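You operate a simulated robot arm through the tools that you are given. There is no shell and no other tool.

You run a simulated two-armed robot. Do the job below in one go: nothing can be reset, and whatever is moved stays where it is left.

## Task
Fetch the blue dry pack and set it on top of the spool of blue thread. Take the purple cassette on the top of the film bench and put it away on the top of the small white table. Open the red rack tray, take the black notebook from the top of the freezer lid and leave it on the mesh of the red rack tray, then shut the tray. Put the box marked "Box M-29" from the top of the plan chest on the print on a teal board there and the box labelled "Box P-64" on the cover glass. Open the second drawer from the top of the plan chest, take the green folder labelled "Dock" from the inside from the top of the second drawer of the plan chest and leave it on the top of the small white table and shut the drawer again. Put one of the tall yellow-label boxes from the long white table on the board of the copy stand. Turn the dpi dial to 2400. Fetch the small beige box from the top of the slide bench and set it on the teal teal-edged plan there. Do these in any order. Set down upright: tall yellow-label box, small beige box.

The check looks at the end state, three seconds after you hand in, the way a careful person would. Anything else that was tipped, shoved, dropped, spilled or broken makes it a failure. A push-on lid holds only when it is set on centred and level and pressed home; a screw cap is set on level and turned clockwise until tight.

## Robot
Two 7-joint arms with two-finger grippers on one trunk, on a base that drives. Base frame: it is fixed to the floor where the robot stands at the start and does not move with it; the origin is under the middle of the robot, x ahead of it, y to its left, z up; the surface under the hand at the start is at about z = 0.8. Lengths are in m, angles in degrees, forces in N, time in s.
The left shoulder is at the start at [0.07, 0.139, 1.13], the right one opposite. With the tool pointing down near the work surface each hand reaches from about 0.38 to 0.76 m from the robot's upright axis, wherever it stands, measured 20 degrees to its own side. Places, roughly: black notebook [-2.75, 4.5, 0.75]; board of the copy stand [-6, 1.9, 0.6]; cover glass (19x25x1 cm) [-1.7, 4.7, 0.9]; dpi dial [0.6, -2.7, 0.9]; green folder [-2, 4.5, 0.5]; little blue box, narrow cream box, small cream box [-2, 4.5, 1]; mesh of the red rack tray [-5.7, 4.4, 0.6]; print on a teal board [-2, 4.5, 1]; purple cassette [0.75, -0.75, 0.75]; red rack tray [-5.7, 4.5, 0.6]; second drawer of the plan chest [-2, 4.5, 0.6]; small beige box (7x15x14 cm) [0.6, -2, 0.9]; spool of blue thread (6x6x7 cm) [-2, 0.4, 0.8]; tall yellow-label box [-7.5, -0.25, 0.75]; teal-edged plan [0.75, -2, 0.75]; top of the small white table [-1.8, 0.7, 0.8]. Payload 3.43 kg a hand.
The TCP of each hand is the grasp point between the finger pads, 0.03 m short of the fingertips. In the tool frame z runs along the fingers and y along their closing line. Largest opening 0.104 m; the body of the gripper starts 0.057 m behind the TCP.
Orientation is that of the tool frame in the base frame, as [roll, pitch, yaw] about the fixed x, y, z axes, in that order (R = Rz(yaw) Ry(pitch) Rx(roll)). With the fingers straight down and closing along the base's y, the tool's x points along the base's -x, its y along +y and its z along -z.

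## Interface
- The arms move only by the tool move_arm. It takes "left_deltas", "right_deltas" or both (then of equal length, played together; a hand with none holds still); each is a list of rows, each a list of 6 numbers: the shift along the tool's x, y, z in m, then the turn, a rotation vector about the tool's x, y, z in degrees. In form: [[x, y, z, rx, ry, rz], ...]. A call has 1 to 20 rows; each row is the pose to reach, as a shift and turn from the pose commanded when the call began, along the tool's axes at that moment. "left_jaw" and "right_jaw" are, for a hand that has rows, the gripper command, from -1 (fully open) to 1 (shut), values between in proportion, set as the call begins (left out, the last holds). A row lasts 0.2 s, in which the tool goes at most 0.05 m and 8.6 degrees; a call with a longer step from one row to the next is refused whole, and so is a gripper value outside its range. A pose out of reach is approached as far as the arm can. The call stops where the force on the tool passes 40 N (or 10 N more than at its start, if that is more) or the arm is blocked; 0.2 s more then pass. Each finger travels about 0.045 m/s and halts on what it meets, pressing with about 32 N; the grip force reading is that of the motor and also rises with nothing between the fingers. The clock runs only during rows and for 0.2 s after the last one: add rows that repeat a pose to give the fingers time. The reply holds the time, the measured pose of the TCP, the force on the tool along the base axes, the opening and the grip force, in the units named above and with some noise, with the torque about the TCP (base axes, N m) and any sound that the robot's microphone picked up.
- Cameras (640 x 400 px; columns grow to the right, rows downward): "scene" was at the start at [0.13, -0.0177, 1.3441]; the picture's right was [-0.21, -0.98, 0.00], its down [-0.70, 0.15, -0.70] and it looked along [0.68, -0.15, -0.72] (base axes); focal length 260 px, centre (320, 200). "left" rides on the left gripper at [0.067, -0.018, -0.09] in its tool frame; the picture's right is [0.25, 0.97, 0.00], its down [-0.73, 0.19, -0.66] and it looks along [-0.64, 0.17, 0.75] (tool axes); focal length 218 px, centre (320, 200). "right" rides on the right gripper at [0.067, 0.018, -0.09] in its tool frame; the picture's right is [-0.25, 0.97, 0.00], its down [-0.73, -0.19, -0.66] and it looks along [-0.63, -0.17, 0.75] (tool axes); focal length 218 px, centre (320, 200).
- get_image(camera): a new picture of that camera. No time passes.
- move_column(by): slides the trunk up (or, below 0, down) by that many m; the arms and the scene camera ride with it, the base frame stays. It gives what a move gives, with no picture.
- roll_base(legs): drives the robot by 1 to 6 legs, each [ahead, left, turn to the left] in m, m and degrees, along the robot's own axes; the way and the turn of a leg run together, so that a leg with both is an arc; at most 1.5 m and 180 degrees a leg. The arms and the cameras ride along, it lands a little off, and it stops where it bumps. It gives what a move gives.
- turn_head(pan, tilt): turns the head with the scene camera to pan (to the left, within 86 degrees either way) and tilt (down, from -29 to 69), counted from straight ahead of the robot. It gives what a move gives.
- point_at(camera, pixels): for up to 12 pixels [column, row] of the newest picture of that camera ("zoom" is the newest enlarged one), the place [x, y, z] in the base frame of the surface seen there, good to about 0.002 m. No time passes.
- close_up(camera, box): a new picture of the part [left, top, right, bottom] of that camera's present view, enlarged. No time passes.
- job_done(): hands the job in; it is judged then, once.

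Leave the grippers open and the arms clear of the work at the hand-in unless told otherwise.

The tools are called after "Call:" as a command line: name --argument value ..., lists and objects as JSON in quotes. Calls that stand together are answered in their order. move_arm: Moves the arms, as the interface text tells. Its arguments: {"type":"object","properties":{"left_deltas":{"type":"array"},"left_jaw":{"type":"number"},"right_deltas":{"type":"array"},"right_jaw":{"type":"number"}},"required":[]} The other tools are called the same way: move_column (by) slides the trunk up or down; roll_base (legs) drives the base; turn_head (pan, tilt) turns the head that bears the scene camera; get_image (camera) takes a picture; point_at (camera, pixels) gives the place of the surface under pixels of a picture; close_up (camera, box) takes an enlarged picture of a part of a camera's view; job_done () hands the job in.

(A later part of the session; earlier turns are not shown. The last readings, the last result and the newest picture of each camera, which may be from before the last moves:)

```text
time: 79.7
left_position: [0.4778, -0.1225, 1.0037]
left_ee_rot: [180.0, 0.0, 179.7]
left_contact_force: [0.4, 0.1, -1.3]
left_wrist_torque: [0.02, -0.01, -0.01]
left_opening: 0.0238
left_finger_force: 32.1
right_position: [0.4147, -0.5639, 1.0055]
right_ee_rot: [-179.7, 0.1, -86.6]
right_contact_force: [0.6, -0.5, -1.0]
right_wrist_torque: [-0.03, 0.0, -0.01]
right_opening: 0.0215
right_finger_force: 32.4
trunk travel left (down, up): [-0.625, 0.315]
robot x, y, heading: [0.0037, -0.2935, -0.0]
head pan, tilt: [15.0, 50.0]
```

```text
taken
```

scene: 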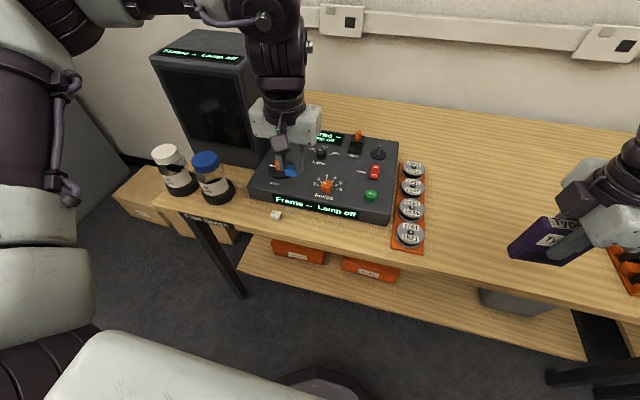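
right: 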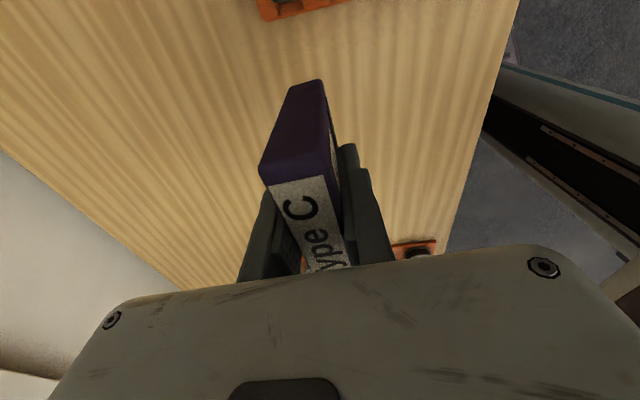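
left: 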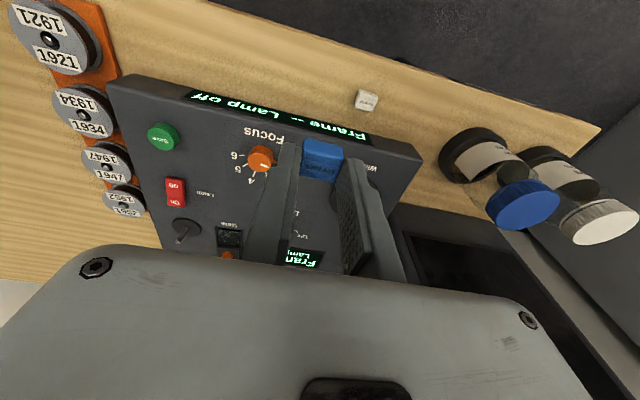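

The blue pack is held. I'll back off 0.45 m from the bench and turn around to face the small white table.

Call:
roll_base --legs '[[-0.45, 0, 0], [0, 0, 90], [0, 0, 72]]'

Call:
turn_head --pan -10 --tilt 30

Call:
get_image --camera "scene"

```text
time: 89.4
left_position: [-0.955, -0.3071, 1.003]
left_ee_rot: [180.0, 0.0, -18.3]
left_contact_force: [-0.4, -0.9, -0.2]
left_wrist_torque: [-0.02, -0.01, 0.0]
left_opening: 0.024
left_finger_force: 32.1
right_position: [-0.7584, 0.0906, 1.0053]
right_ee_rot: [-179.7, 0.1, 75.5]
right_contact_force: [0.9, -1.0, -1.4]
right_wrist_torque: [-0.01, -0.02, -0.02]
right_opening: 0.0214
right_finger_force: 32.0
trunk travel left (down, up): [-0.625, 0.315]
robot x, y, heading: [-0.4519, -0.2896, 162.0]
head pan, tilt: [15.0, 50.0]
```

```text
time: 90.3
left_position: [-0.9561, -0.3075, 1.0037]
left_ee_rot: [-179.9, 0.0, -18.2]
left_contact_force: [-0.5, -0.2, -0.2]
left_wrist_torque: [-0.02, 0.01, 0.0]
left_opening: 0.0238
left_finger_force: 31.2
right_position: [-0.7602, 0.0914, 1.006]
right_ee_rot: [-179.7, 0.1, 75.4]
right_contact_force: [0.4, 0.8, -2.1]
right_wrist_torque: [-0.04, 0.01, -0.01]
right_opening: 0.0212
right_finger_force: 31.9
trunk travel left (down, up): [-0.625, 0.315]
robot x, y, heading: [-0.4505, -0.2926, 162.0]
head pan, tilt: [-10.0, 30.0]
```

```text
taken
```

scene: 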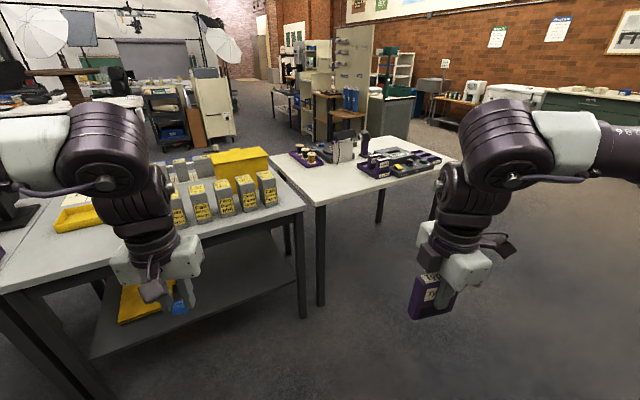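

I see a grey table to the left with yellow boxes and a white table at (370,170) with purple trays. I'll zoom in and measure the white table.

Call:
close_up --camera "scene" --box '[260, 110, 460, 235]'

Call:
point_at --camera "zoom" --pixels '[[170, 302], [590, 160], [70, 130], [200, 240], [300, 250], [400, 210], [500, 90], [350, 120], [170, 150]]'

```text
3.20 times, centred on (360, 172) of scene
```

zoom: 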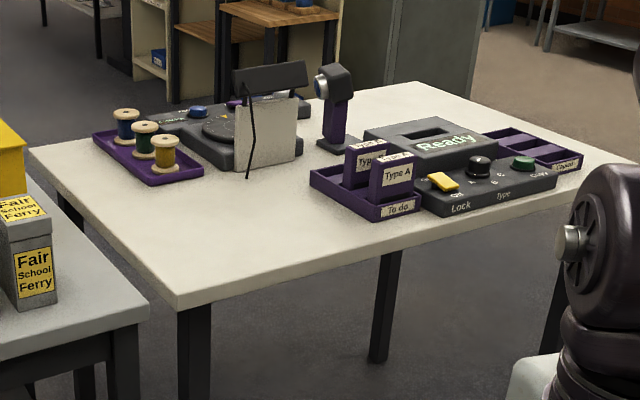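

```text
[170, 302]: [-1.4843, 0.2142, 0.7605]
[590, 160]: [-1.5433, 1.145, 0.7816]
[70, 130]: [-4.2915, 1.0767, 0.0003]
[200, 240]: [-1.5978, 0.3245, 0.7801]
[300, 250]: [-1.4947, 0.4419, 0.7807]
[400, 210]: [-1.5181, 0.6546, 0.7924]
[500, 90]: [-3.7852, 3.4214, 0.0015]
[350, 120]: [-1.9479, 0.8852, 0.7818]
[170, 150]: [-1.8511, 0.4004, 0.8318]
```

The white table top is at z 0.78, near edge x −1.47, y 0.2 to 1.17; the blue spool is the far-left of three spools in a purple tray. I'll straighten to heading 180, go right 0.7 m and ahead 0.35 m, then look closer.

Call:
roll_base --legs '[[0, 0, 18], [0, -0.7, 0], [0.35, 0, 0]]'

Call:
turn_head --pan 0 --tilt 35

Call:
get_image --camera "scene"

```text
time: 96.9
left_position: [-1.2669, 0.2342, 1.0029]
left_ee_rot: [-179.9, 0.1, -0.8]
left_contact_force: [0.8, -0.3, -0.5]
left_wrist_torque: [-0.05, 0.01, 0.0]
left_opening: 0.0239
left_finger_force: 31.8
right_position: [-1.1978, 0.6736, 1.0052]
right_ee_rot: [-179.7, 0.2, 92.9]
right_contact_force: [0.2, 0.3, -1.2]
right_wrist_torque: [0.0, -0.04, 0.04]
right_opening: 0.0213
right_finger_force: 31.4
trunk travel left (down, up): [-0.625, 0.315]
robot x, y, heading: [-0.7913, 0.4015, 179.4]
head pan, tilt: [-10.0, 30.0]
```

```text
time: 97.6
left_position: [-1.266, 0.2341, 1.0034]
left_ee_rot: [-179.9, 0.0, -0.8]
left_contact_force: [0.0, -0.6, 1.0]
left_wrist_torque: [-0.01, -0.02, 0.0]
left_opening: 0.0241
left_finger_force: 32.3
right_position: [-1.1985, 0.6729, 1.0057]
right_ee_rot: [-179.9, 0.1, 92.9]
right_contact_force: [-1.2, -0.3, -1.6]
right_wrist_torque: [0.0, 0.02, 0.02]
right_opening: 0.0214
right_finger_force: 31.9
trunk travel left (down, up): [-0.625, 0.315]
robot x, y, heading: [-0.789, 0.4015, 179.3]
head pan, tilt: [0.0, 35.0]
```

```text
taken
```

scene: 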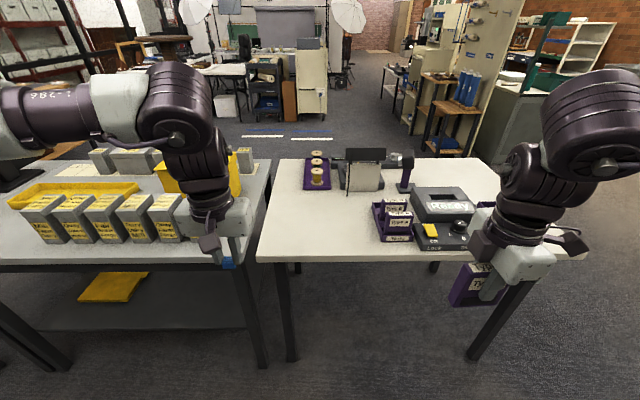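

Call:
close_up --camera "scene" --box '[250, 135, 490, 275]'

Call:
point_at --camera "zoom" --pixels '[[175, 65], [175, 45], [180, 115], [145, 130], [210, 130], [155, 60], [30, 320], [80, 65], [240, 145], [345, 250], [350, 175], [310, 150]]'

```text
2.67 times, centred on (370, 205) of scene
```

zoom: 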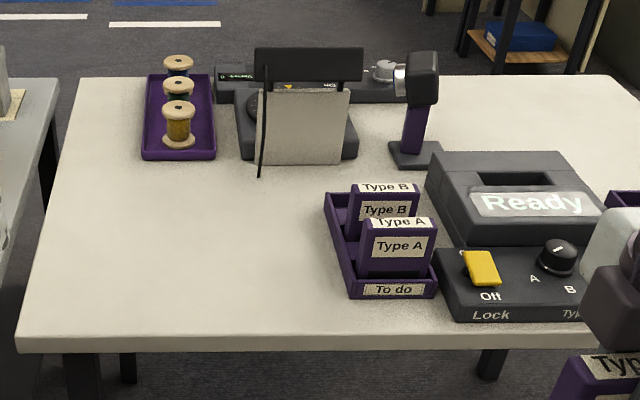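

```text
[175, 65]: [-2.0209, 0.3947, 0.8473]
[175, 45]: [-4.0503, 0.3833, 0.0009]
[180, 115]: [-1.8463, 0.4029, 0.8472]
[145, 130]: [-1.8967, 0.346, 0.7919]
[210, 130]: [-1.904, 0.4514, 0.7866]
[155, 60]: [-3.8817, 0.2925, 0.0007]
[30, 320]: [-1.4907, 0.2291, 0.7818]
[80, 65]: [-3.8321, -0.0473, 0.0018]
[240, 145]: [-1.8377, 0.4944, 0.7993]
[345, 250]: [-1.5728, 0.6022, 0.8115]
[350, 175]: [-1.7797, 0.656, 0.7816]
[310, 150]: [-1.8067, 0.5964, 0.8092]
```

Blue spool is at about (−2.02, 0.395), behind green and yellow ones. I'll measure the heights of the taller things on the table before moving in.

Call:
point_at --camera "zoom" --pixels '[[310, 60], [415, 60], [415, 150], [385, 190], [520, 165], [480, 260], [300, 110], [180, 58], [165, 70], [600, 80], [560, 130], [100, 100]]'

Call:
close_up --camera "scene" --box '[290, 140, 346, 200]'

```text
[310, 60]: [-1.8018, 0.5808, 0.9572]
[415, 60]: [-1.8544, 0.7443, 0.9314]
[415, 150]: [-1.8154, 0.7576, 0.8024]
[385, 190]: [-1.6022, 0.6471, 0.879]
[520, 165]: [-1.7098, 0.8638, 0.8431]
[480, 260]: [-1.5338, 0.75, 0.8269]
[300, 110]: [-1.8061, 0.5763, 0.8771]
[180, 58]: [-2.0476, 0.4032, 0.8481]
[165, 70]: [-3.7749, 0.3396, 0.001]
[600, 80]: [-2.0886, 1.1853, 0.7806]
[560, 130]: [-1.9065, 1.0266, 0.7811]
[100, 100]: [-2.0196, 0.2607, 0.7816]
```

```text
6.67 times, centred on (318, 170) of scene
```

zoom: 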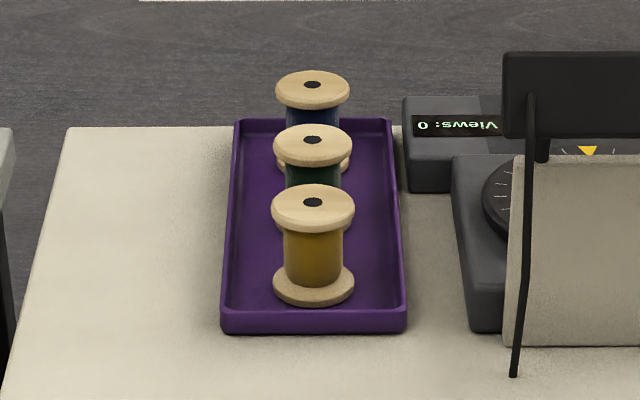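

Call:
point_at --camera "zoom" --pixels '[[313, 75], [313, 95], [285, 88], [340, 88], [313, 103], [313, 195], [275, 210], [350, 208], [313, 225], [313, 130], [240, 122], [390, 122]]'

```text
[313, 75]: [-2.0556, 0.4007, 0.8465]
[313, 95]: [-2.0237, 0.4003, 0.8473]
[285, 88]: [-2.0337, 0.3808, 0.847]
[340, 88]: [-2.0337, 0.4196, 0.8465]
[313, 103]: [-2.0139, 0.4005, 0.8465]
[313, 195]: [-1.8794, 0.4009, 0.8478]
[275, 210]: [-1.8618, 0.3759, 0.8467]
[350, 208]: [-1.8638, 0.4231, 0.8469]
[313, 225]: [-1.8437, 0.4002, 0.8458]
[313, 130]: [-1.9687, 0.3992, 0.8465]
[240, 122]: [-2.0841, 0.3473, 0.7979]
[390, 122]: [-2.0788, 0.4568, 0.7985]
```

The blue spool top (z 0.847) is centred at (−2.034, 0.400), only 6 cm from the table's back edge, so it is better reached from behind the table where the floor is open. I'll drive around: right 1.3 m, ahead 1.9 m, then turn 180°.

Call:
roll_base --legs '[[0, -1.3, 0], [1.5, 0, 0], [0.4, 0, 0]]'

Call:
turn_head --pan 60 --tilt 30

Call:
get_image --camera "scene"

Call:
turn_head --pan 0 --tilt 30

Call:
get_image --camera "scene"

```text
time: 113.2
left_position: [-3.1695, 1.5195, 1.0045]
left_ee_rot: [-179.9, 0.0, -0.8]
left_contact_force: [0.5, -0.1, -0.1]
left_wrist_torque: [0.0, 0.0, 0.0]
left_opening: 0.0238
left_finger_force: 32.1
right_position: [-3.1008, 1.9584, 1.0057]
right_ee_rot: [-179.6, 0.1, 92.8]
right_contact_force: [0.2, 0.0, -2.2]
right_wrist_torque: [0.0, -0.02, 0.01]
right_opening: 0.0214
right_finger_force: 32.0
trunk travel left (down, up): [-0.625, 0.315]
robot x, y, heading: [-2.6951, 1.6842, 179.2]
head pan, tilt: [0.0, 35.0]
```

```text
time: 114.5
left_position: [-3.1703, 1.5193, 1.0039]
left_ee_rot: [-179.9, 0.1, -0.8]
left_contact_force: [-0.7, -1.0, -0.5]
left_wrist_torque: [0.01, 0.01, 0.0]
left_opening: 0.0239
left_finger_force: 32.0
right_position: [-3.1006, 1.9589, 1.0061]
right_ee_rot: [-179.6, 0.1, 92.8]
right_contact_force: [-1.1, 0.6, -2.3]
right_wrist_torque: [-0.02, -0.01, 0.02]
right_opening: 0.0212
right_finger_force: 31.5
trunk travel left (down, up): [-0.625, 0.315]
robot x, y, heading: [-2.6953, 1.6881, 179.1]
head pan, tilt: [60.0, 30.0]
```

```text
taken
```

scene: 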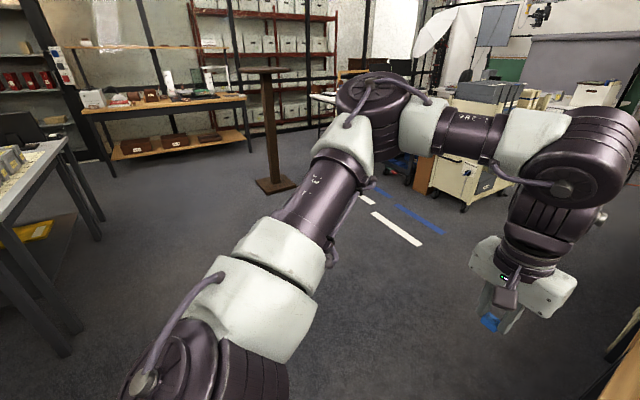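

```text
time: 115.8
left_position: [-3.1709, 1.5202, 1.0033]
left_ee_rot: [-179.9, -0.1, -0.8]
left_contact_force: [-0.5, -0.1, 0.5]
left_wrist_torque: [0.02, 0.0, 0.01]
left_opening: 0.0239
left_finger_force: 31.9
right_position: [-3.1024, 1.9585, 1.0058]
right_ee_rot: [-179.7, 0.1, 92.8]
right_contact_force: [0.8, -0.6, -1.7]
right_wrist_torque: [0.02, 0.01, 0.01]
right_opening: 0.0216
right_finger_force: 31.8
trunk travel left (down, up): [-0.625, 0.315]
robot x, y, heading: [-2.694, 1.6853, 179.1]
head pan, tilt: [0.0, 30.0]
```

```text
taken
```

scene: 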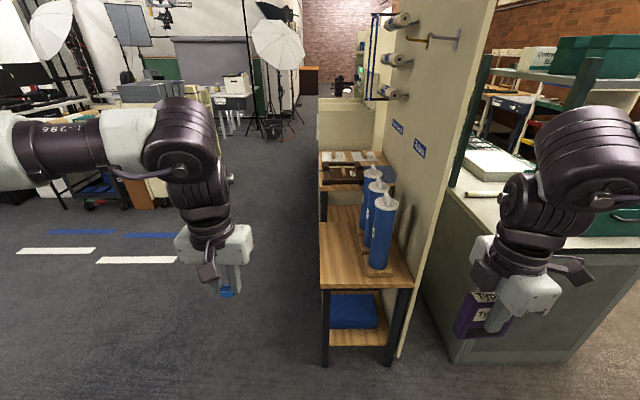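

There is a shelf with blue bottles, a partition and a cabinet ahead. I'll measure their distances before turning.

Call:
point_at --camera "scene" --pixels '[[325, 288], [405, 288], [378, 240], [400, 330], [455, 190], [590, 240], [470, 350], [330, 355]]'

```text
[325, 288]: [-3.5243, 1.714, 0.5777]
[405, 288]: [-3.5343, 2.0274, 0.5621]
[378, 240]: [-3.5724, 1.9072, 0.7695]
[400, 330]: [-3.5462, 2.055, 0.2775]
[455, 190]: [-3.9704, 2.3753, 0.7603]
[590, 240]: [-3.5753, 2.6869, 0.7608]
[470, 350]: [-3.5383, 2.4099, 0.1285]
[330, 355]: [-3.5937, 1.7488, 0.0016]
```

All are beyond 0.8 m, so turning in place is safe. I'll turn 179° to face +x, then look at the table.

Call:
roll_base --legs '[[0, 0, -90], [0, 0, -89]]'

Call:
turn_head --pan -30 --tilt 35

Call:
get_image --camera "scene"

```text
time: 123.8
left_position: [-2.2162, 1.8504, 1.0034]
left_ee_rot: [-179.9, 0.0, 179.1]
left_contact_force: [0.2, -0.5, 0.1]
left_wrist_torque: [-0.02, -0.01, 0.0]
left_opening: 0.0241
left_finger_force: 31.7
right_position: [-2.2837, 1.4107, 1.0063]
right_ee_rot: [-179.7, 0.1, -87.2]
right_contact_force: [-0.1, -0.1, -1.3]
right_wrist_torque: [-0.05, 0.02, -0.03]
right_opening: 0.0213
right_finger_force: 31.8
trunk travel left (down, up): [-0.625, 0.315]
robot x, y, heading: [-2.6934, 1.6839, -0.5]
head pan, tilt: [0.0, 30.0]
```

```text
time: 124.8
left_position: [-2.2163, 1.8498, 1.0037]
left_ee_rot: [-180.0, 0.1, 179.2]
left_contact_force: [-0.7, -0.7, 0.2]
left_wrist_torque: [-0.03, -0.04, 0.0]
left_opening: 0.024
left_finger_force: 31.2
right_position: [-2.2851, 1.4108, 1.0054]
right_ee_rot: [-179.7, 0.1, -87.2]
right_contact_force: [-0.2, -0.2, -1.6]
right_wrist_torque: [0.02, 0.02, 0.0]
right_opening: 0.0215
right_finger_force: 31.9
trunk travel left (down, up): [-0.625, 0.315]
robot x, y, heading: [-2.6925, 1.6821, -0.7]
head pan, tilt: [-30.0, 35.0]
```

```text
taken
```

scene: 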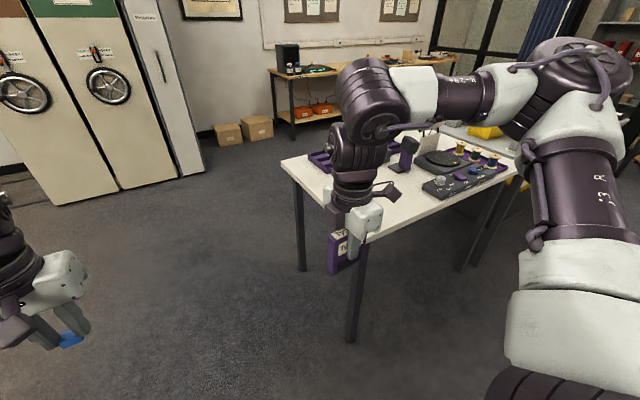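

I'll slide right 0.48 m to face the free corner of the table.

Call:
roll_base --legs '[[0.05, -0.45, 0.6]]'

Call:
turn_head --pan -15 --tilt 42

Call:
get_image --camera "scene"

```text
time: 127.5
left_position: [-2.172, 1.4098, 1.0039]
left_ee_rot: [-179.9, -0.1, 179.5]
left_contact_force: [0.2, -0.1, 0.3]
left_wrist_torque: [-0.04, -0.02, 0.02]
left_opening: 0.0239
left_finger_force: 32.5
right_position: [-2.2372, 0.9704, 1.0064]
right_ee_rot: [-179.7, 0.1, -86.9]
right_contact_force: [-0.5, 0.8, -1.7]
right_wrist_torque: [0.0, 0.0, 0.0]
right_opening: 0.0214
right_finger_force: 32.2
trunk travel left (down, up): [-0.625, 0.315]
robot x, y, heading: [-2.6474, 1.2389, -0.2]
head pan, tilt: [-30.0, 35.0]
```

```text
time: 128.3
left_position: [-2.172, 1.409, 1.0035]
left_ee_rot: [180.0, 0.0, 179.6]
left_contact_force: [0.4, 0.3, 0.5]
left_wrist_torque: [0.01, 0.02, -0.02]
left_opening: 0.0239
left_finger_force: 32.1
right_position: [-2.2373, 0.969, 1.0051]
right_ee_rot: [-179.8, 0.1, -86.8]
right_contact_force: [-0.3, 0.7, -1.6]
right_wrist_torque: [0.02, 0.0, 0.01]
right_opening: 0.0212
right_finger_force: 31.8
trunk travel left (down, up): [-0.625, 0.315]
robot x, y, heading: [-2.6454, 1.2389, -0.4]
head pan, tilt: [-15.0, 42.0]
```

```text
taken
```

scene: 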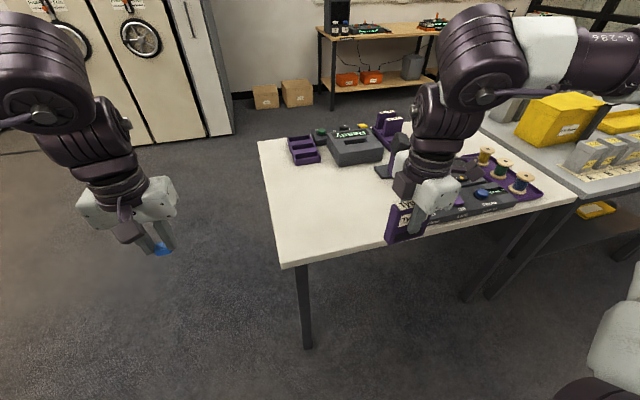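

The corner area around (320,210) is free. I'll measure a few points there.

Call:
point_at --camera "scene" --pixels '[[300, 200], [340, 200], [330, 230], [285, 258], [370, 195], [268, 150], [305, 155], [350, 160], [385, 180], [425, 215], [540, 205], [330, 180]]'

```text
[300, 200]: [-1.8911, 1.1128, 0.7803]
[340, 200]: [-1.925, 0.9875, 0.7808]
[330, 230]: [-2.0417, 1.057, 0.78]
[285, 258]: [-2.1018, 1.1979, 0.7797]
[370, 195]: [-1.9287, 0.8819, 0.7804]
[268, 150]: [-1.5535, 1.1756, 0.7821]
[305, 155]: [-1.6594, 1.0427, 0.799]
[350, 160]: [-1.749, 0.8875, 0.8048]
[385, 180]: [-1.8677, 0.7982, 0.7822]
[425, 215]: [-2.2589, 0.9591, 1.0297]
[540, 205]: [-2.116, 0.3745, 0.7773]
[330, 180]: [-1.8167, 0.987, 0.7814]
```

I'll set the cassette at about (−1.99, 0.93): move horizontally first, then down to just above the table.

Call:
move_arm --right_deltas '[[0.009, -0.041, 0, 0, 0, 0], [0.018, -0.082, 0, 0, 0, 0], [0.027, -0.122, 0, 0, 0, 0], [0.035, -0.163, 0, 0, 0, 0], [0.044, -0.204, 0, 0, 0, 0], [0.0527, -0.2443, 0, 0, 0, 0], [0.0527, -0.2443, 0.04, 0, 0, 0], [0.0527, -0.2443, 0.08, 0, 0, 0], [0.0527, -0.2443, 0.12, 0, 0, 0], [0.0527, -0.2443, 0.15, 0, 0, 0], [0.0527, -0.2443, 0.15, 0, 0, 0]]'

Call:
close_up --camera "scene" --box '[300, 120, 460, 240]'

```text
time: 130.7
left_position: [-2.172, 1.41, 1.0045]
left_ee_rot: [-179.9, 0.0, 179.6]
left_contact_force: [0.4, 0.6, 0.1]
left_wrist_torque: [0.02, 0.0, 0.0]
left_opening: 0.0241
left_finger_force: 32.1
right_position: [-1.99, 0.9324, 0.8572]
right_ee_rot: [-179.8, 0.1, -86.8]
right_contact_force: [0.3, -0.2, -1.7]
right_wrist_torque: [-0.02, 0.0, -0.01]
right_opening: 0.0214
right_finger_force: 31.6
right hand out of reach, approached as far as the arm can: row 6
trunk travel left (down, up): [-0.625, 0.315]
robot x, y, heading: [-2.6441, 1.2389, -0.3]
head pan, tilt: [-15.0, 42.0]
```

```text
3.33 times, centred on (380, 180) of scene
```

zoom: 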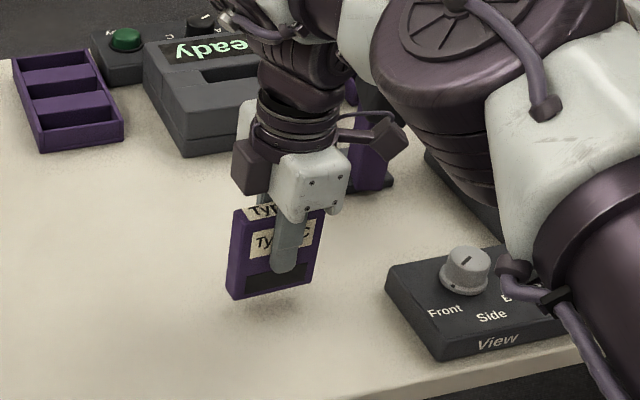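

The cassette hangs about 2 cm above the table, clear of the neighbours. I'll lower the last 2 cm gently.

Call:
move_arm --right_deltas '[[0, 0, 0.006, 0, 0, 0], [0, 0, 0.011, 0, 0, 0], [0, 0, 0.015, 0, 0, 0], [0, 0, 0.018, 0, 0, 0], [0, 0, 0.02, 0, 0, 0], [0, 0, 0.02, 0, 0, 0]]'

```text
time: 132.1
left_position: [-2.1718, 1.4092, 1.0051]
left_ee_rot: [-179.9, 0.0, 179.5]
left_contact_force: [0.3, 0.3, -0.1]
left_wrist_torque: [0.02, 0.03, 0.02]
left_opening: 0.0241
left_finger_force: 32.1
right_position: [-1.9879, 0.9321, 0.8387]
right_ee_rot: [-179.5, 0.0, -86.8]
right_contact_force: [1.7, -2.1, 11.4]
right_wrist_torque: [-0.09, 0.01, 0.01]
right_opening: 0.0212
right_finger_force: 31.8
trunk travel left (down, up): [-0.625, 0.315]
robot x, y, heading: [-2.6503, 1.2399, -0.4]
head pan, tilt: [-15.0, 42.0]
```

Contact felt (11 N). I'll open the fingers and then raise the hand.

Call:
move_arm --right_deltas '[[0, 0, 0, 0, 0, 0], [0, 0, 0, 0, 0, 0], [0, 0, 0, 0, 0, 0]]' --right_jaw 0

Call:
close_up --camera "scene" --box '[300, 120, 460, 240]'

```text
time: 132.9
left_position: [-2.1713, 1.4093, 1.0039]
left_ee_rot: [-179.9, 0.0, 179.7]
left_contact_force: [0.3, -0.8, -0.2]
left_wrist_torque: [-0.01, -0.01, -0.01]
left_opening: 0.0239
left_finger_force: 32.0
right_position: [-1.9876, 0.9314, 0.8362]
right_ee_rot: [-179.8, 0.0, -86.8]
right_contact_force: [-0.2, -0.1, 1.1]
right_wrist_torque: [-0.02, 0.04, 0.02]
right_opening: 0.0518
right_finger_force: 0.0
trunk travel left (down, up): [-0.625, 0.315]
robot x, y, heading: [-2.6475, 1.2447, -0.2]
head pan, tilt: [-15.0, 42.0]
```

```text
3.33 times, centred on (380, 180) of scene
```

zoom: 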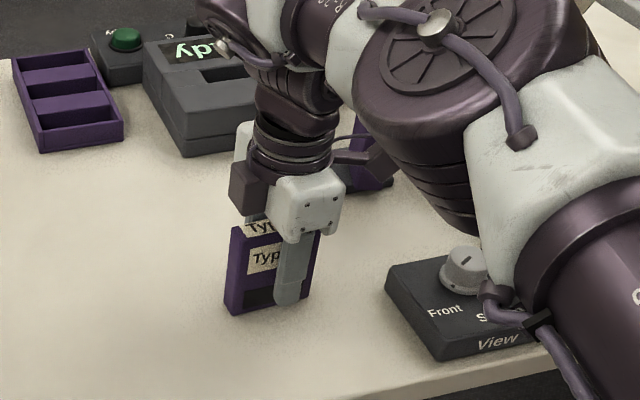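

The cassette stands. I'll raise the hand straight up 0.16 m, then draw back.

Call:
move_arm --right_deltas '[[0, 0, -0.03, 0, 0, 0], [0, 0, -0.06, 0, 0, 0], [0, 0, -0.1, 0, 0, 0], [0, 0, -0.14, 0, 0, 0], [0, 0.02, -0.17, 0, 0, 0], [0, 0.06, -0.18, 0, 0, 0], [0, 0.1, -0.18, 0, 0, 0], [0, 0.14, -0.18, 0, 0, 0], [0, 0.18, -0.18, 0, 0, 0], [0, 0.22, -0.18, 0, 0, 0], [0, 0.25, -0.18, 0, 0, 0]]'

Call:
get_image --camera "scene"

```text
time: 135.3
left_position: [-2.1714, 1.4102, 1.0037]
left_ee_rot: [179.9, 0.1, 179.6]
left_contact_force: [-0.1, -0.4, 0.0]
left_wrist_torque: [0.01, 0.0, 0.02]
left_opening: 0.024
left_finger_force: 31.9
right_position: [-2.2406, 0.9169, 1.0167]
right_ee_rot: [-179.6, 0.2, -86.8]
right_contact_force: [-0.1, -0.7, -0.7]
right_wrist_torque: [-0.02, -0.01, 0.0]
right_opening: 0.0522
right_finger_force: 0.0
right hand out of reach, approached as far as the arm can: row 4
trunk travel left (down, up): [-0.625, 0.315]
robot x, y, heading: [-2.6469, 1.2411, -0.1]
head pan, tilt: [-15.0, 42.0]
```

```text
taken
```

scene: 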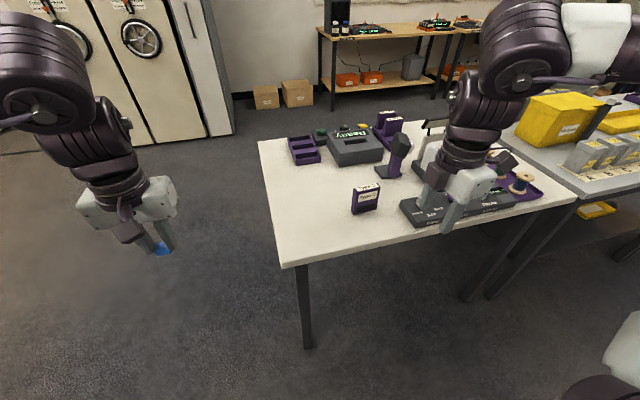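

The cassette stands on the table at (365,198). I'll measure the grey table's back edge and boxes on the right before sliding that way.

Call:
point_at --camera "scene" --pixels '[[580, 203], [590, 145], [550, 105], [620, 150], [600, 175], [525, 190], [518, 172], [610, 195]]'

Call:
move_arm --right_deltas '[[0, 0.01, -0.01, 0, 0, 8], [0, 0.02, -0.02, 0, 0, 16], [0, 0.03, -0.03, 0, 0, 24], [0, 0.03, -0.04, 0, 0, 32], [0, 0.03, -0.05, 0, 0, 40], [0, 0.03, -0.06, 0, 0, 48], [0, 0.03, -0.07, 0, 0, 56], [0, 0.03, -0.08, 0, 0, 64], [0, 0.03, -0.09, 0, 0, 72], [0, 0.03, -0.1, 0, 0, 80], [0, 0.03, -0.1, 0, 0, 88], [0, 0.03, -0.1, 0, 0, 93]]'

```text
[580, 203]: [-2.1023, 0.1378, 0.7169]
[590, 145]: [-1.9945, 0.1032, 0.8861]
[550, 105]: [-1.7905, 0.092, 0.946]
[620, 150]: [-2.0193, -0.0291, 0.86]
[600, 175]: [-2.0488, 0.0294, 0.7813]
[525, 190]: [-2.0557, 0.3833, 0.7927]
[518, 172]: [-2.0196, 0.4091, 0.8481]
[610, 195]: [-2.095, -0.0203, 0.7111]
```

```text
time: 137.9
left_position: [-2.1703, 1.4098, 1.0039]
left_ee_rot: [-179.9, 0.0, 179.5]
left_contact_force: [0.0, 0.5, 0.7]
left_wrist_torque: [0.02, 0.0, 0.0]
left_opening: 0.024
left_finger_force: 32.4
right_position: [-2.2707, 0.9152, 1.1158]
right_ee_rot: [179.9, 0.3, -180.0]
right_contact_force: [0.0, 0.4, 0.6]
right_wrist_torque: [0.03, 0.02, -0.02]
right_opening: 0.0516
right_finger_force: 0.1
trunk travel left (down, up): [-0.625, 0.315]
robot x, y, heading: [-2.6487, 1.2369, -0.5]
head pan, tilt: [-15.0, 42.0]
```

Clear. I'll slide right 1.0 m so the left hand comes opposite the spool.

Call:
roll_base --legs '[[0, -1.0, 0.4]]'

Call:
turn_head --pan 15 --tilt 45

Call:
get_image --camera "scene"

```text
time: 143.0
left_position: [-2.1788, 0.4091, 1.0035]
left_ee_rot: [-180.0, 0.1, 179.4]
left_contact_force: [-0.5, 0.7, -1.0]
left_wrist_torque: [-0.04, 0.03, -0.01]
left_opening: 0.0242
left_finger_force: 31.8
right_position: [-2.2791, -0.0843, 1.1158]
right_ee_rot: [179.9, 0.3, -179.9]
right_contact_force: [0.5, 1.4, 0.7]
right_wrist_torque: [-0.01, -0.03, 0.02]
right_opening: 0.0518
right_finger_force: 0.0
trunk travel left (down, up): [-0.625, 0.315]
robot x, y, heading: [-2.6551, 0.2435, -0.6]
head pan, tilt: [-15.0, 42.0]
```

```text
time: 144.0
left_position: [-2.1779, 0.4087, 1.0028]
left_ee_rot: [-179.9, 0.0, 179.3]
left_contact_force: [-0.1, -0.5, -0.6]
left_wrist_torque: [-0.01, -0.01, 0.0]
left_opening: 0.0241
left_finger_force: 32.1
right_position: [-2.2795, -0.0849, 1.1147]
right_ee_rot: [179.9, 0.3, -179.9]
right_contact_force: [0.2, -0.8, 0.4]
right_wrist_torque: [0.0, -0.03, 0.07]
right_opening: 0.0521
right_finger_force: 0.2
trunk travel left (down, up): [-0.625, 0.315]
robot x, y, heading: [-2.6536, 0.2423, -0.5]
head pan, tilt: [15.0, 45.0]
```

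```text
taken
```

scene: 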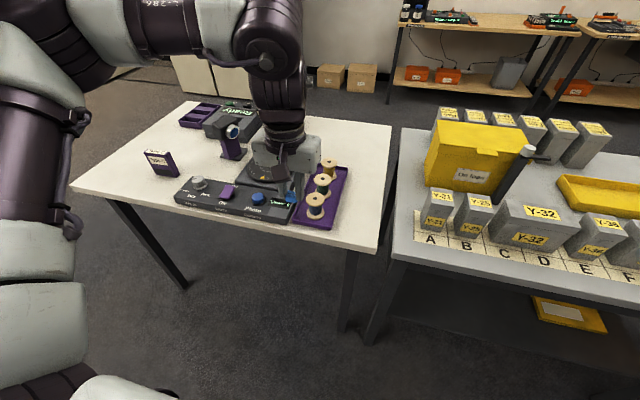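

The blue spool is nearest at (315,205). I'll zoom in to get its top disc.

Call:
close_up --camera "scene" --box '[272, 150, 368, 230]'

Call:
point_at --camera "zoom" --pixels '[[315, 260], [320, 244], [320, 285], [270, 265], [350, 265]]'

```text
5.00 times, centred on (320, 190) of scene
```

zoom: 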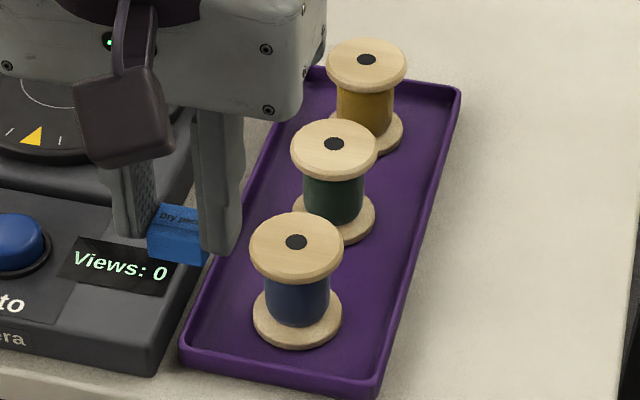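

```text
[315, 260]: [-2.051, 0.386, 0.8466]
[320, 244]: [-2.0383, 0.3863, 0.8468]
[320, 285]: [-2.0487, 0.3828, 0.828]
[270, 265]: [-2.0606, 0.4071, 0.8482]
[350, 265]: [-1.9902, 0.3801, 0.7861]
```

Call:
point_at --camera "zoom" --pixels '[[296, 242], [252, 245], [340, 243], [297, 214], [297, 272], [334, 144], [366, 60], [295, 300]]'

```text
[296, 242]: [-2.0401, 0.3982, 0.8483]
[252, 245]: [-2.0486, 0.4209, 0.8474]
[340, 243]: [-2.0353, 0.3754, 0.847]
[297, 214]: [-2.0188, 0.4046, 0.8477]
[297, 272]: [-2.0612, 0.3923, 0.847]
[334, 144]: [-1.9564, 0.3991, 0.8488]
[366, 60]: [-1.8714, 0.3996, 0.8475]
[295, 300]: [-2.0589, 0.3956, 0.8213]
```

Blue spool top centre: (−2.040, 0.3985, 0.8475). I'll carry the pack over it and down to about 1.5 cm above.

Call:
move_arm --left_deltas '[[-0.035, -0.002, 0, 0, 0, 0], [-0.07, -0.004, 0, 0, 0, 0], [-0.105, -0.006, 0, 0, 0, 0], [-0.138, -0.0085, 0, 0, 0, 0], [-0.138, -0.0085, 0.03, 0, 0, 0], [-0.138, -0.0085, 0.06, 0, 0, 0], [-0.138, -0.0085, 0.09, 0, 0, 0], [-0.138, -0.0085, 0.107, 0, 0, 0], [-0.138, -0.0085, 0.107, 0, 0, 0]]'

Call:
close_up --camera "scene" --box '[272, 150, 368, 230]'

Call:
get_image --camera "left"

```text
time: 146.0
left_position: [-2.0403, 0.3992, 0.8962]
left_ee_rot: [-179.9, 0.1, 179.3]
left_contact_force: [-0.5, 0.1, 0.7]
left_wrist_torque: [0.01, 0.01, -0.02]
left_opening: 0.0238
left_finger_force: 31.8
right_position: [-2.2795, -0.0849, 1.1156]
right_ee_rot: [179.9, 0.3, 180.0]
right_contact_force: [0.3, 0.1, 0.3]
right_wrist_torque: [0.04, -0.01, -0.03]
right_opening: 0.052
right_finger_force: 0.1
trunk travel left (down, up): [-0.625, 0.315]
robot x, y, heading: [-2.6578, 0.2437, -0.6]
head pan, tilt: [15.0, 45.0]
```

```text
5.00 times, centred on (320, 190) of scene
```

zoom: 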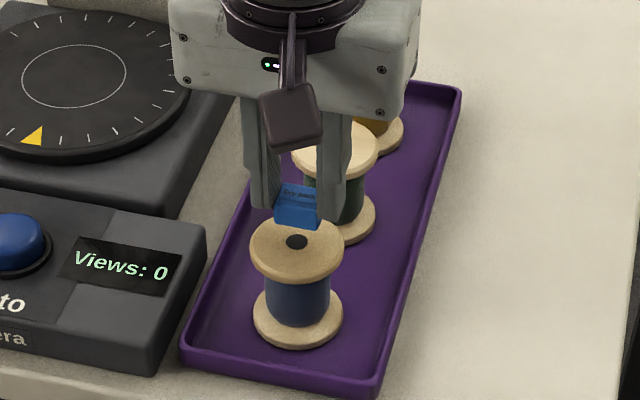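

```text
taken
```

left: 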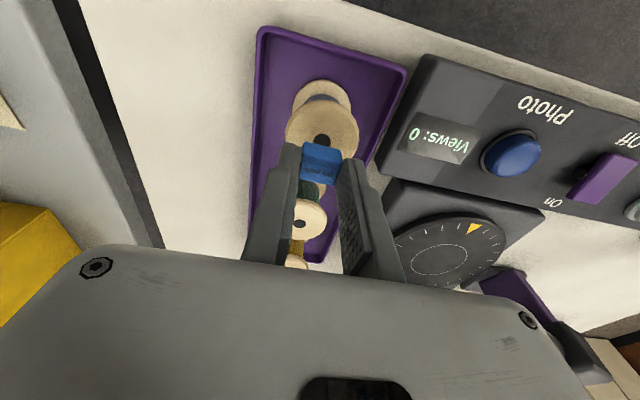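

I'll measure the pack's present position against the spool.

Call:
point_at --camera "zoom" --pixels '[[298, 192], [298, 210], [298, 222], [280, 205], [315, 215], [297, 240]]'

Call:
close_up --camera "scene" --box '[272, 150, 368, 230]'

```text
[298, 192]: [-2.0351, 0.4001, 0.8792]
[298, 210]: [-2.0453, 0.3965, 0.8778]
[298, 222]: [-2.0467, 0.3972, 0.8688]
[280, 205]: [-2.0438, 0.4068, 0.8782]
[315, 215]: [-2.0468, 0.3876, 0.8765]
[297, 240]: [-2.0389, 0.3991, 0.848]
```

```text
5.00 times, centred on (320, 190) of scene
```

zoom: 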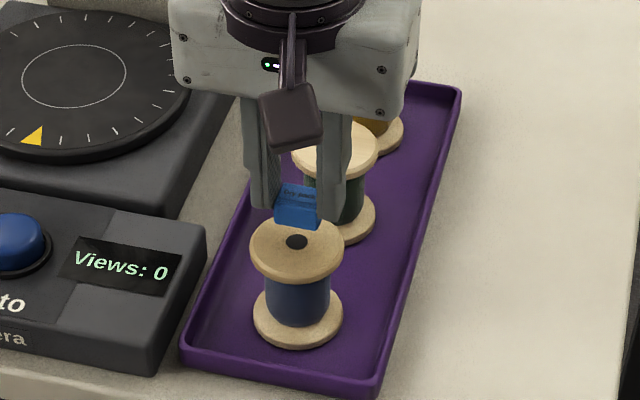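

The pack hangs 1.5 cm above, centred within 4 mm. I'll shift 3 mm back and lower 14.5 mm in small steps.

Call:
move_arm --left_deltas '[[0.003, 0, 0.005, 0, 0, 0], [0.003, 0, 0.009, 0, 0, 0], [0.003, 0, 0.012, 0, 0, 0], [0.003, 0, 0.014, 0, 0, 0], [0.003, 0, 0.015, 0, 0, 0], [0.003, 0, 0.015, 0, 0, 0]]'

Call:
close_up --camera "scene" --box '[272, 150, 368, 230]'

```text
time: 147.4
left_position: [-2.0437, 0.3991, 0.8827]
left_ee_rot: [-179.8, 0.1, 179.2]
left_contact_force: [-0.3, -0.9, -0.3]
left_wrist_torque: [0.01, -0.01, 0.04]
left_opening: 0.0239
left_finger_force: 32.0
right_position: [-2.2802, -0.0847, 1.1146]
right_ee_rot: [179.9, 0.3, 180.0]
right_contact_force: [-0.2, 0.2, 0.8]
right_wrist_torque: [0.01, -0.02, -0.02]
right_opening: 0.052
right_finger_force: 0.0
trunk travel left (down, up): [-0.625, 0.315]
robot x, y, heading: [-2.6518, 0.2422, -0.6]
head pan, tilt: [15.0, 45.0]
```

```text
5.00 times, centred on (320, 190) of scene
```

zoom: 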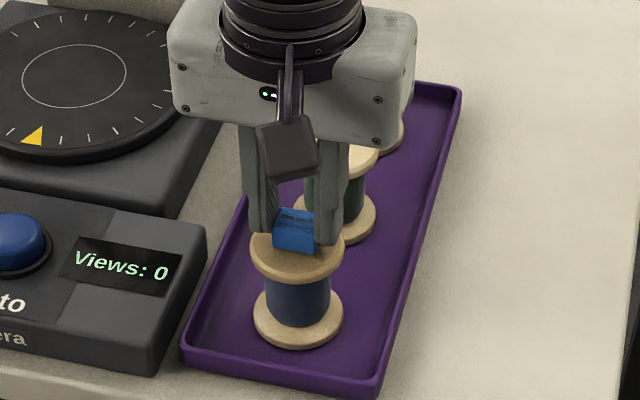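

No contact force yet; lowering another 3 mm in 1 mm steps.

Call:
move_arm --left_deltas '[[0, 0, 0.001, 0, 0, 0], [0, 0, 0.002, 0, 0, 0], [0, 0, 0.003, 0, 0, 0], [0, 0, 0.003, 0, 0, 0]]'

```text
time: 148.4
left_position: [-2.0424, 0.3994, 0.8798]
left_ee_rot: [-179.9, 0.2, 179.3]
left_contact_force: [-0.2, 0.5, 2.1]
left_wrist_torque: [0.0, -0.02, 0.02]
left_opening: 0.0241
left_finger_force: 32.4
right_position: [-2.2807, -0.0846, 1.1145]
right_ee_rot: [179.9, 0.3, 180.0]
right_contact_force: [0.4, -0.4, -0.6]
right_wrist_torque: [0.02, 0.04, 0.02]
right_opening: 0.0517
right_finger_force: 0.0
trunk travel left (down, up): [-0.625, 0.315]
robot x, y, heading: [-2.657, 0.2405, -0.6]
head pan, tilt: [15.0, 45.0]
```

Light contact (2 N). I'll open the fingers and raise the hand.

Call:
move_arm --left_deltas '[[0, 0, 0, 0, 0, 0], [0, 0, 0, 0, 0, 0], [0, 0, 0, 0, 0, 0]]' --left_jaw 0.1

Call:
move_arm --left_deltas '[[0, 0, -0.02, 0, 0, 0], [0, 0, -0.05, 0, 0, 0], [0, 0, -0.09, 0, 0, 0], [0, 0, -0.13, 0, 0, 0], [0.03, 0, -0.16, 0, 0, 0], [0.06, 0, -0.18, 0, 0, 0]]'

Call:
close_up --camera "scene" --box '[272, 150, 368, 230]'

```text
time: 149.2
left_position: [-2.0431, 0.3992, 0.8794]
left_ee_rot: [-179.9, 0.0, 179.4]
left_contact_force: [0.4, -0.2, 0.3]
left_wrist_torque: [-0.02, -0.01, -0.01]
left_opening: 0.0469
left_finger_force: 0.0
right_position: [-2.2797, -0.085, 1.1156]
right_ee_rot: [179.9, 0.2, 180.0]
right_contact_force: [-0.3, 0.6, -1.2]
right_wrist_torque: [0.0, -0.01, -0.03]
right_opening: 0.0521
right_finger_force: 0.2
trunk travel left (down, up): [-0.625, 0.315]
robot x, y, heading: [-2.6554, 0.2453, -0.8]
head pan, tilt: [15.0, 45.0]
```

```text
time: 150.6
left_position: [-2.1042, 0.4, 1.0588]
left_ee_rot: [-179.9, 0.1, 179.3]
left_contact_force: [-1.0, -0.2, -0.3]
left_wrist_torque: [0.01, -0.02, 0.01]
left_opening: 0.0467
left_finger_force: 0.1
right_position: [-2.2817, -0.0849, 1.1168]
right_ee_rot: [179.9, 0.4, 180.0]
right_contact_force: [-0.2, 0.5, 1.1]
right_wrist_torque: [0.01, -0.03, 0.02]
right_opening: 0.052
right_finger_force: 0.1
trunk travel left (down, up): [-0.625, 0.315]
robot x, y, heading: [-2.6546, 0.2426, -0.5]
head pan, tilt: [15.0, 45.0]
```

```text
5.00 times, centred on (320, 190) of scene
```

zoom: 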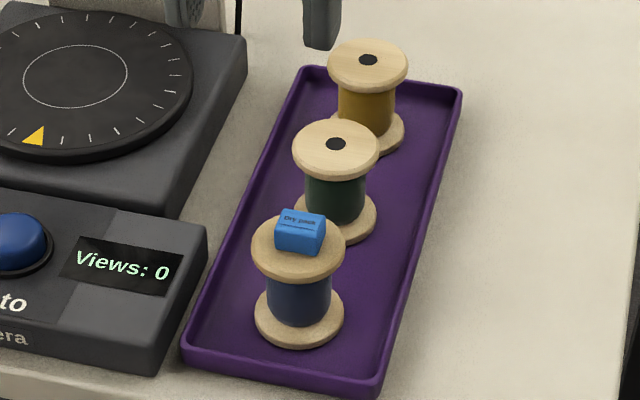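

The blue pack rests squarely on the blue spool. Next the plan chest: back off 0.15 m, turn left 90°, and drive ahead about 2.6 m.

Call:
roll_base --legs '[[-0.15, 0, 0], [0, 0, 90.5]]'

Call:
turn_head --pan 0 --tilt 20

Call:
get_image --camera "scene"

```text
time: 155.9
left_position: [-2.9857, 0.7889, 1.0571]
left_ee_rot: [-179.9, 0.0, -88.1]
left_contact_force: [0.0, 0.0, -0.5]
left_wrist_torque: [0.02, 0.0, -0.03]
left_opening: 0.0468
left_finger_force: 0.1
right_position: [-2.4934, 0.633, 1.1149]
right_ee_rot: [179.9, 0.2, -87.4]
right_contact_force: [-0.9, 0.2, -0.8]
right_wrist_torque: [0.0, 0.03, 0.02]
right_opening: 0.0518
right_finger_force: 0.2
trunk travel left (down, up): [-0.625, 0.315]
robot x, y, heading: [-2.8075, 0.2432, 91.7]
head pan, tilt: [15.0, 45.0]
```

```text
time: 156.8
left_position: [-2.9852, 0.7881, 1.0581]
left_ee_rot: [-180.0, 0.0, -88.1]
left_contact_force: [0.0, -0.2, -0.8]
left_wrist_torque: [0.01, 0.01, 0.02]
left_opening: 0.0469
left_finger_force: 0.0
right_position: [-2.4937, 0.632, 1.1152]
right_ee_rot: [-180.0, 0.3, -87.4]
right_contact_force: [0.6, 0.3, 0.2]
right_wrist_torque: [-0.02, -0.02, 0.01]
right_opening: 0.0521
right_finger_force: 0.0
trunk travel left (down, up): [-0.625, 0.315]
robot x, y, heading: [-2.8076, 0.2423, 92.0]
head pan, tilt: [0.0, 20.0]
```

```text
taken
```

scene: 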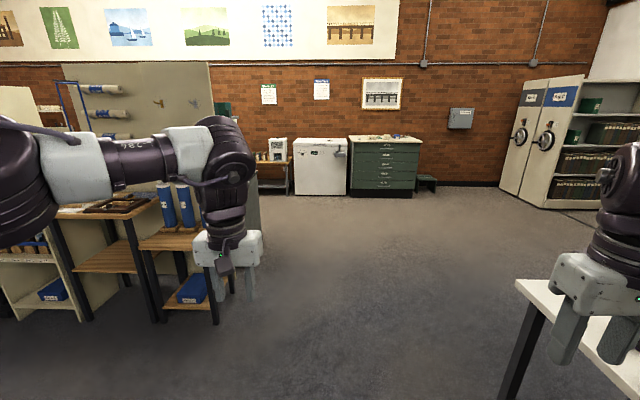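

Floor ahead is clear; the green chest is at (385,165) and the freezer at (320,165). I'll drive ahead 1.5 m, then ahead 1.1 m with 0.7 m to the right.

Call:
roll_base --legs '[[1.5, 0, -1], [1.1, -0.7, -1]]'

Call:
turn_head --pan 0 --tilt 30

Call:
get_image --camera "scene"

```text
time: 170.3
left_position: [-2.3314, 3.4013, 1.0572]
left_ee_rot: [-179.8, -0.1, -90.0]
left_contact_force: [0.1, 0.4, -0.1]
left_wrist_torque: [0.03, -0.03, 0.0]
left_opening: 0.0467
left_finger_force: 0.0
right_position: [-1.8455, 3.2314, 1.1156]
right_ee_rot: [179.9, 0.3, -89.3]
right_contact_force: [0.0, -0.2, -0.5]
right_wrist_torque: [0.01, 0.01, 0.0]
right_opening: 0.0518
right_finger_force: 0.0
trunk travel left (down, up): [-0.625, 0.315]
robot x, y, heading: [-2.1661, 2.8518, 90.1]
head pan, tilt: [0.0, 20.0]
```

```text
time: 171.1
left_position: [-2.3317, 3.4019, 1.0575]
left_ee_rot: [180.0, -0.1, -90.1]
left_contact_force: [0.2, -0.8, 0.0]
left_wrist_torque: [-0.01, -0.01, 0.01]
left_opening: 0.0466
left_finger_force: 0.2
right_position: [-1.8455, 3.2299, 1.1145]
right_ee_rot: [179.9, 0.2, -89.4]
right_contact_force: [0.2, -0.5, 0.6]
right_wrist_torque: [0.01, 0.03, 0.01]
right_opening: 0.0521
right_finger_force: 0.1
trunk travel left (down, up): [-0.625, 0.315]
robot x, y, heading: [-2.1688, 2.8532, 90.2]
head pan, tilt: [0.0, 30.0]
```

```text
taken
```

scene: 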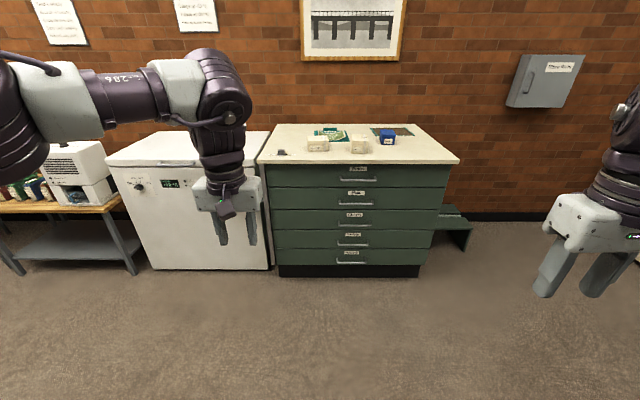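

I see the chest with five drawers and a few boxes on top. I'll zoom in on its top and front.

Call:
close_up --camera "scene" --box '[250, 110, 470, 180]'

Call:
close_up --camera "scene" --box '[250, 150, 470, 285]'

Call:
point_at --camera "scene" --pixels '[[265, 155], [458, 160], [280, 127], [420, 127], [360, 171], [360, 185], [357, 203], [318, 145], [358, 146], [388, 137], [330, 133], [400, 130]]'

```text
2.91 times, centred on (360, 145) of scene
```

zoom: 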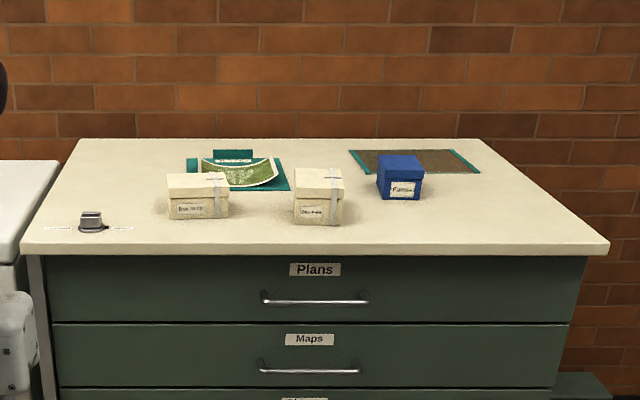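

```text
2.91 times, centred on (360, 218) of scene
```

zoom: 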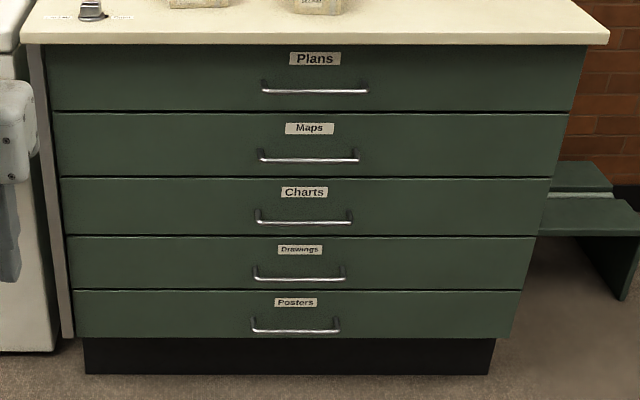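

```text
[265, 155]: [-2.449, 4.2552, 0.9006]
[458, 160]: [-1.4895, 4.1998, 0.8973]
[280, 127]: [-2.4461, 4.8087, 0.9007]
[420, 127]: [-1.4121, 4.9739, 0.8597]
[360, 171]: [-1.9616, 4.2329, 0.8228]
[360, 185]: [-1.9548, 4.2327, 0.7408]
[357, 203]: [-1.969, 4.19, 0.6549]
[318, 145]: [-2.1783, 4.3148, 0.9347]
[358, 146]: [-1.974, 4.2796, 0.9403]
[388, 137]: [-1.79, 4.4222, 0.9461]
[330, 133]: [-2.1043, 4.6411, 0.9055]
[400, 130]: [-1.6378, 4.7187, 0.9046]
```

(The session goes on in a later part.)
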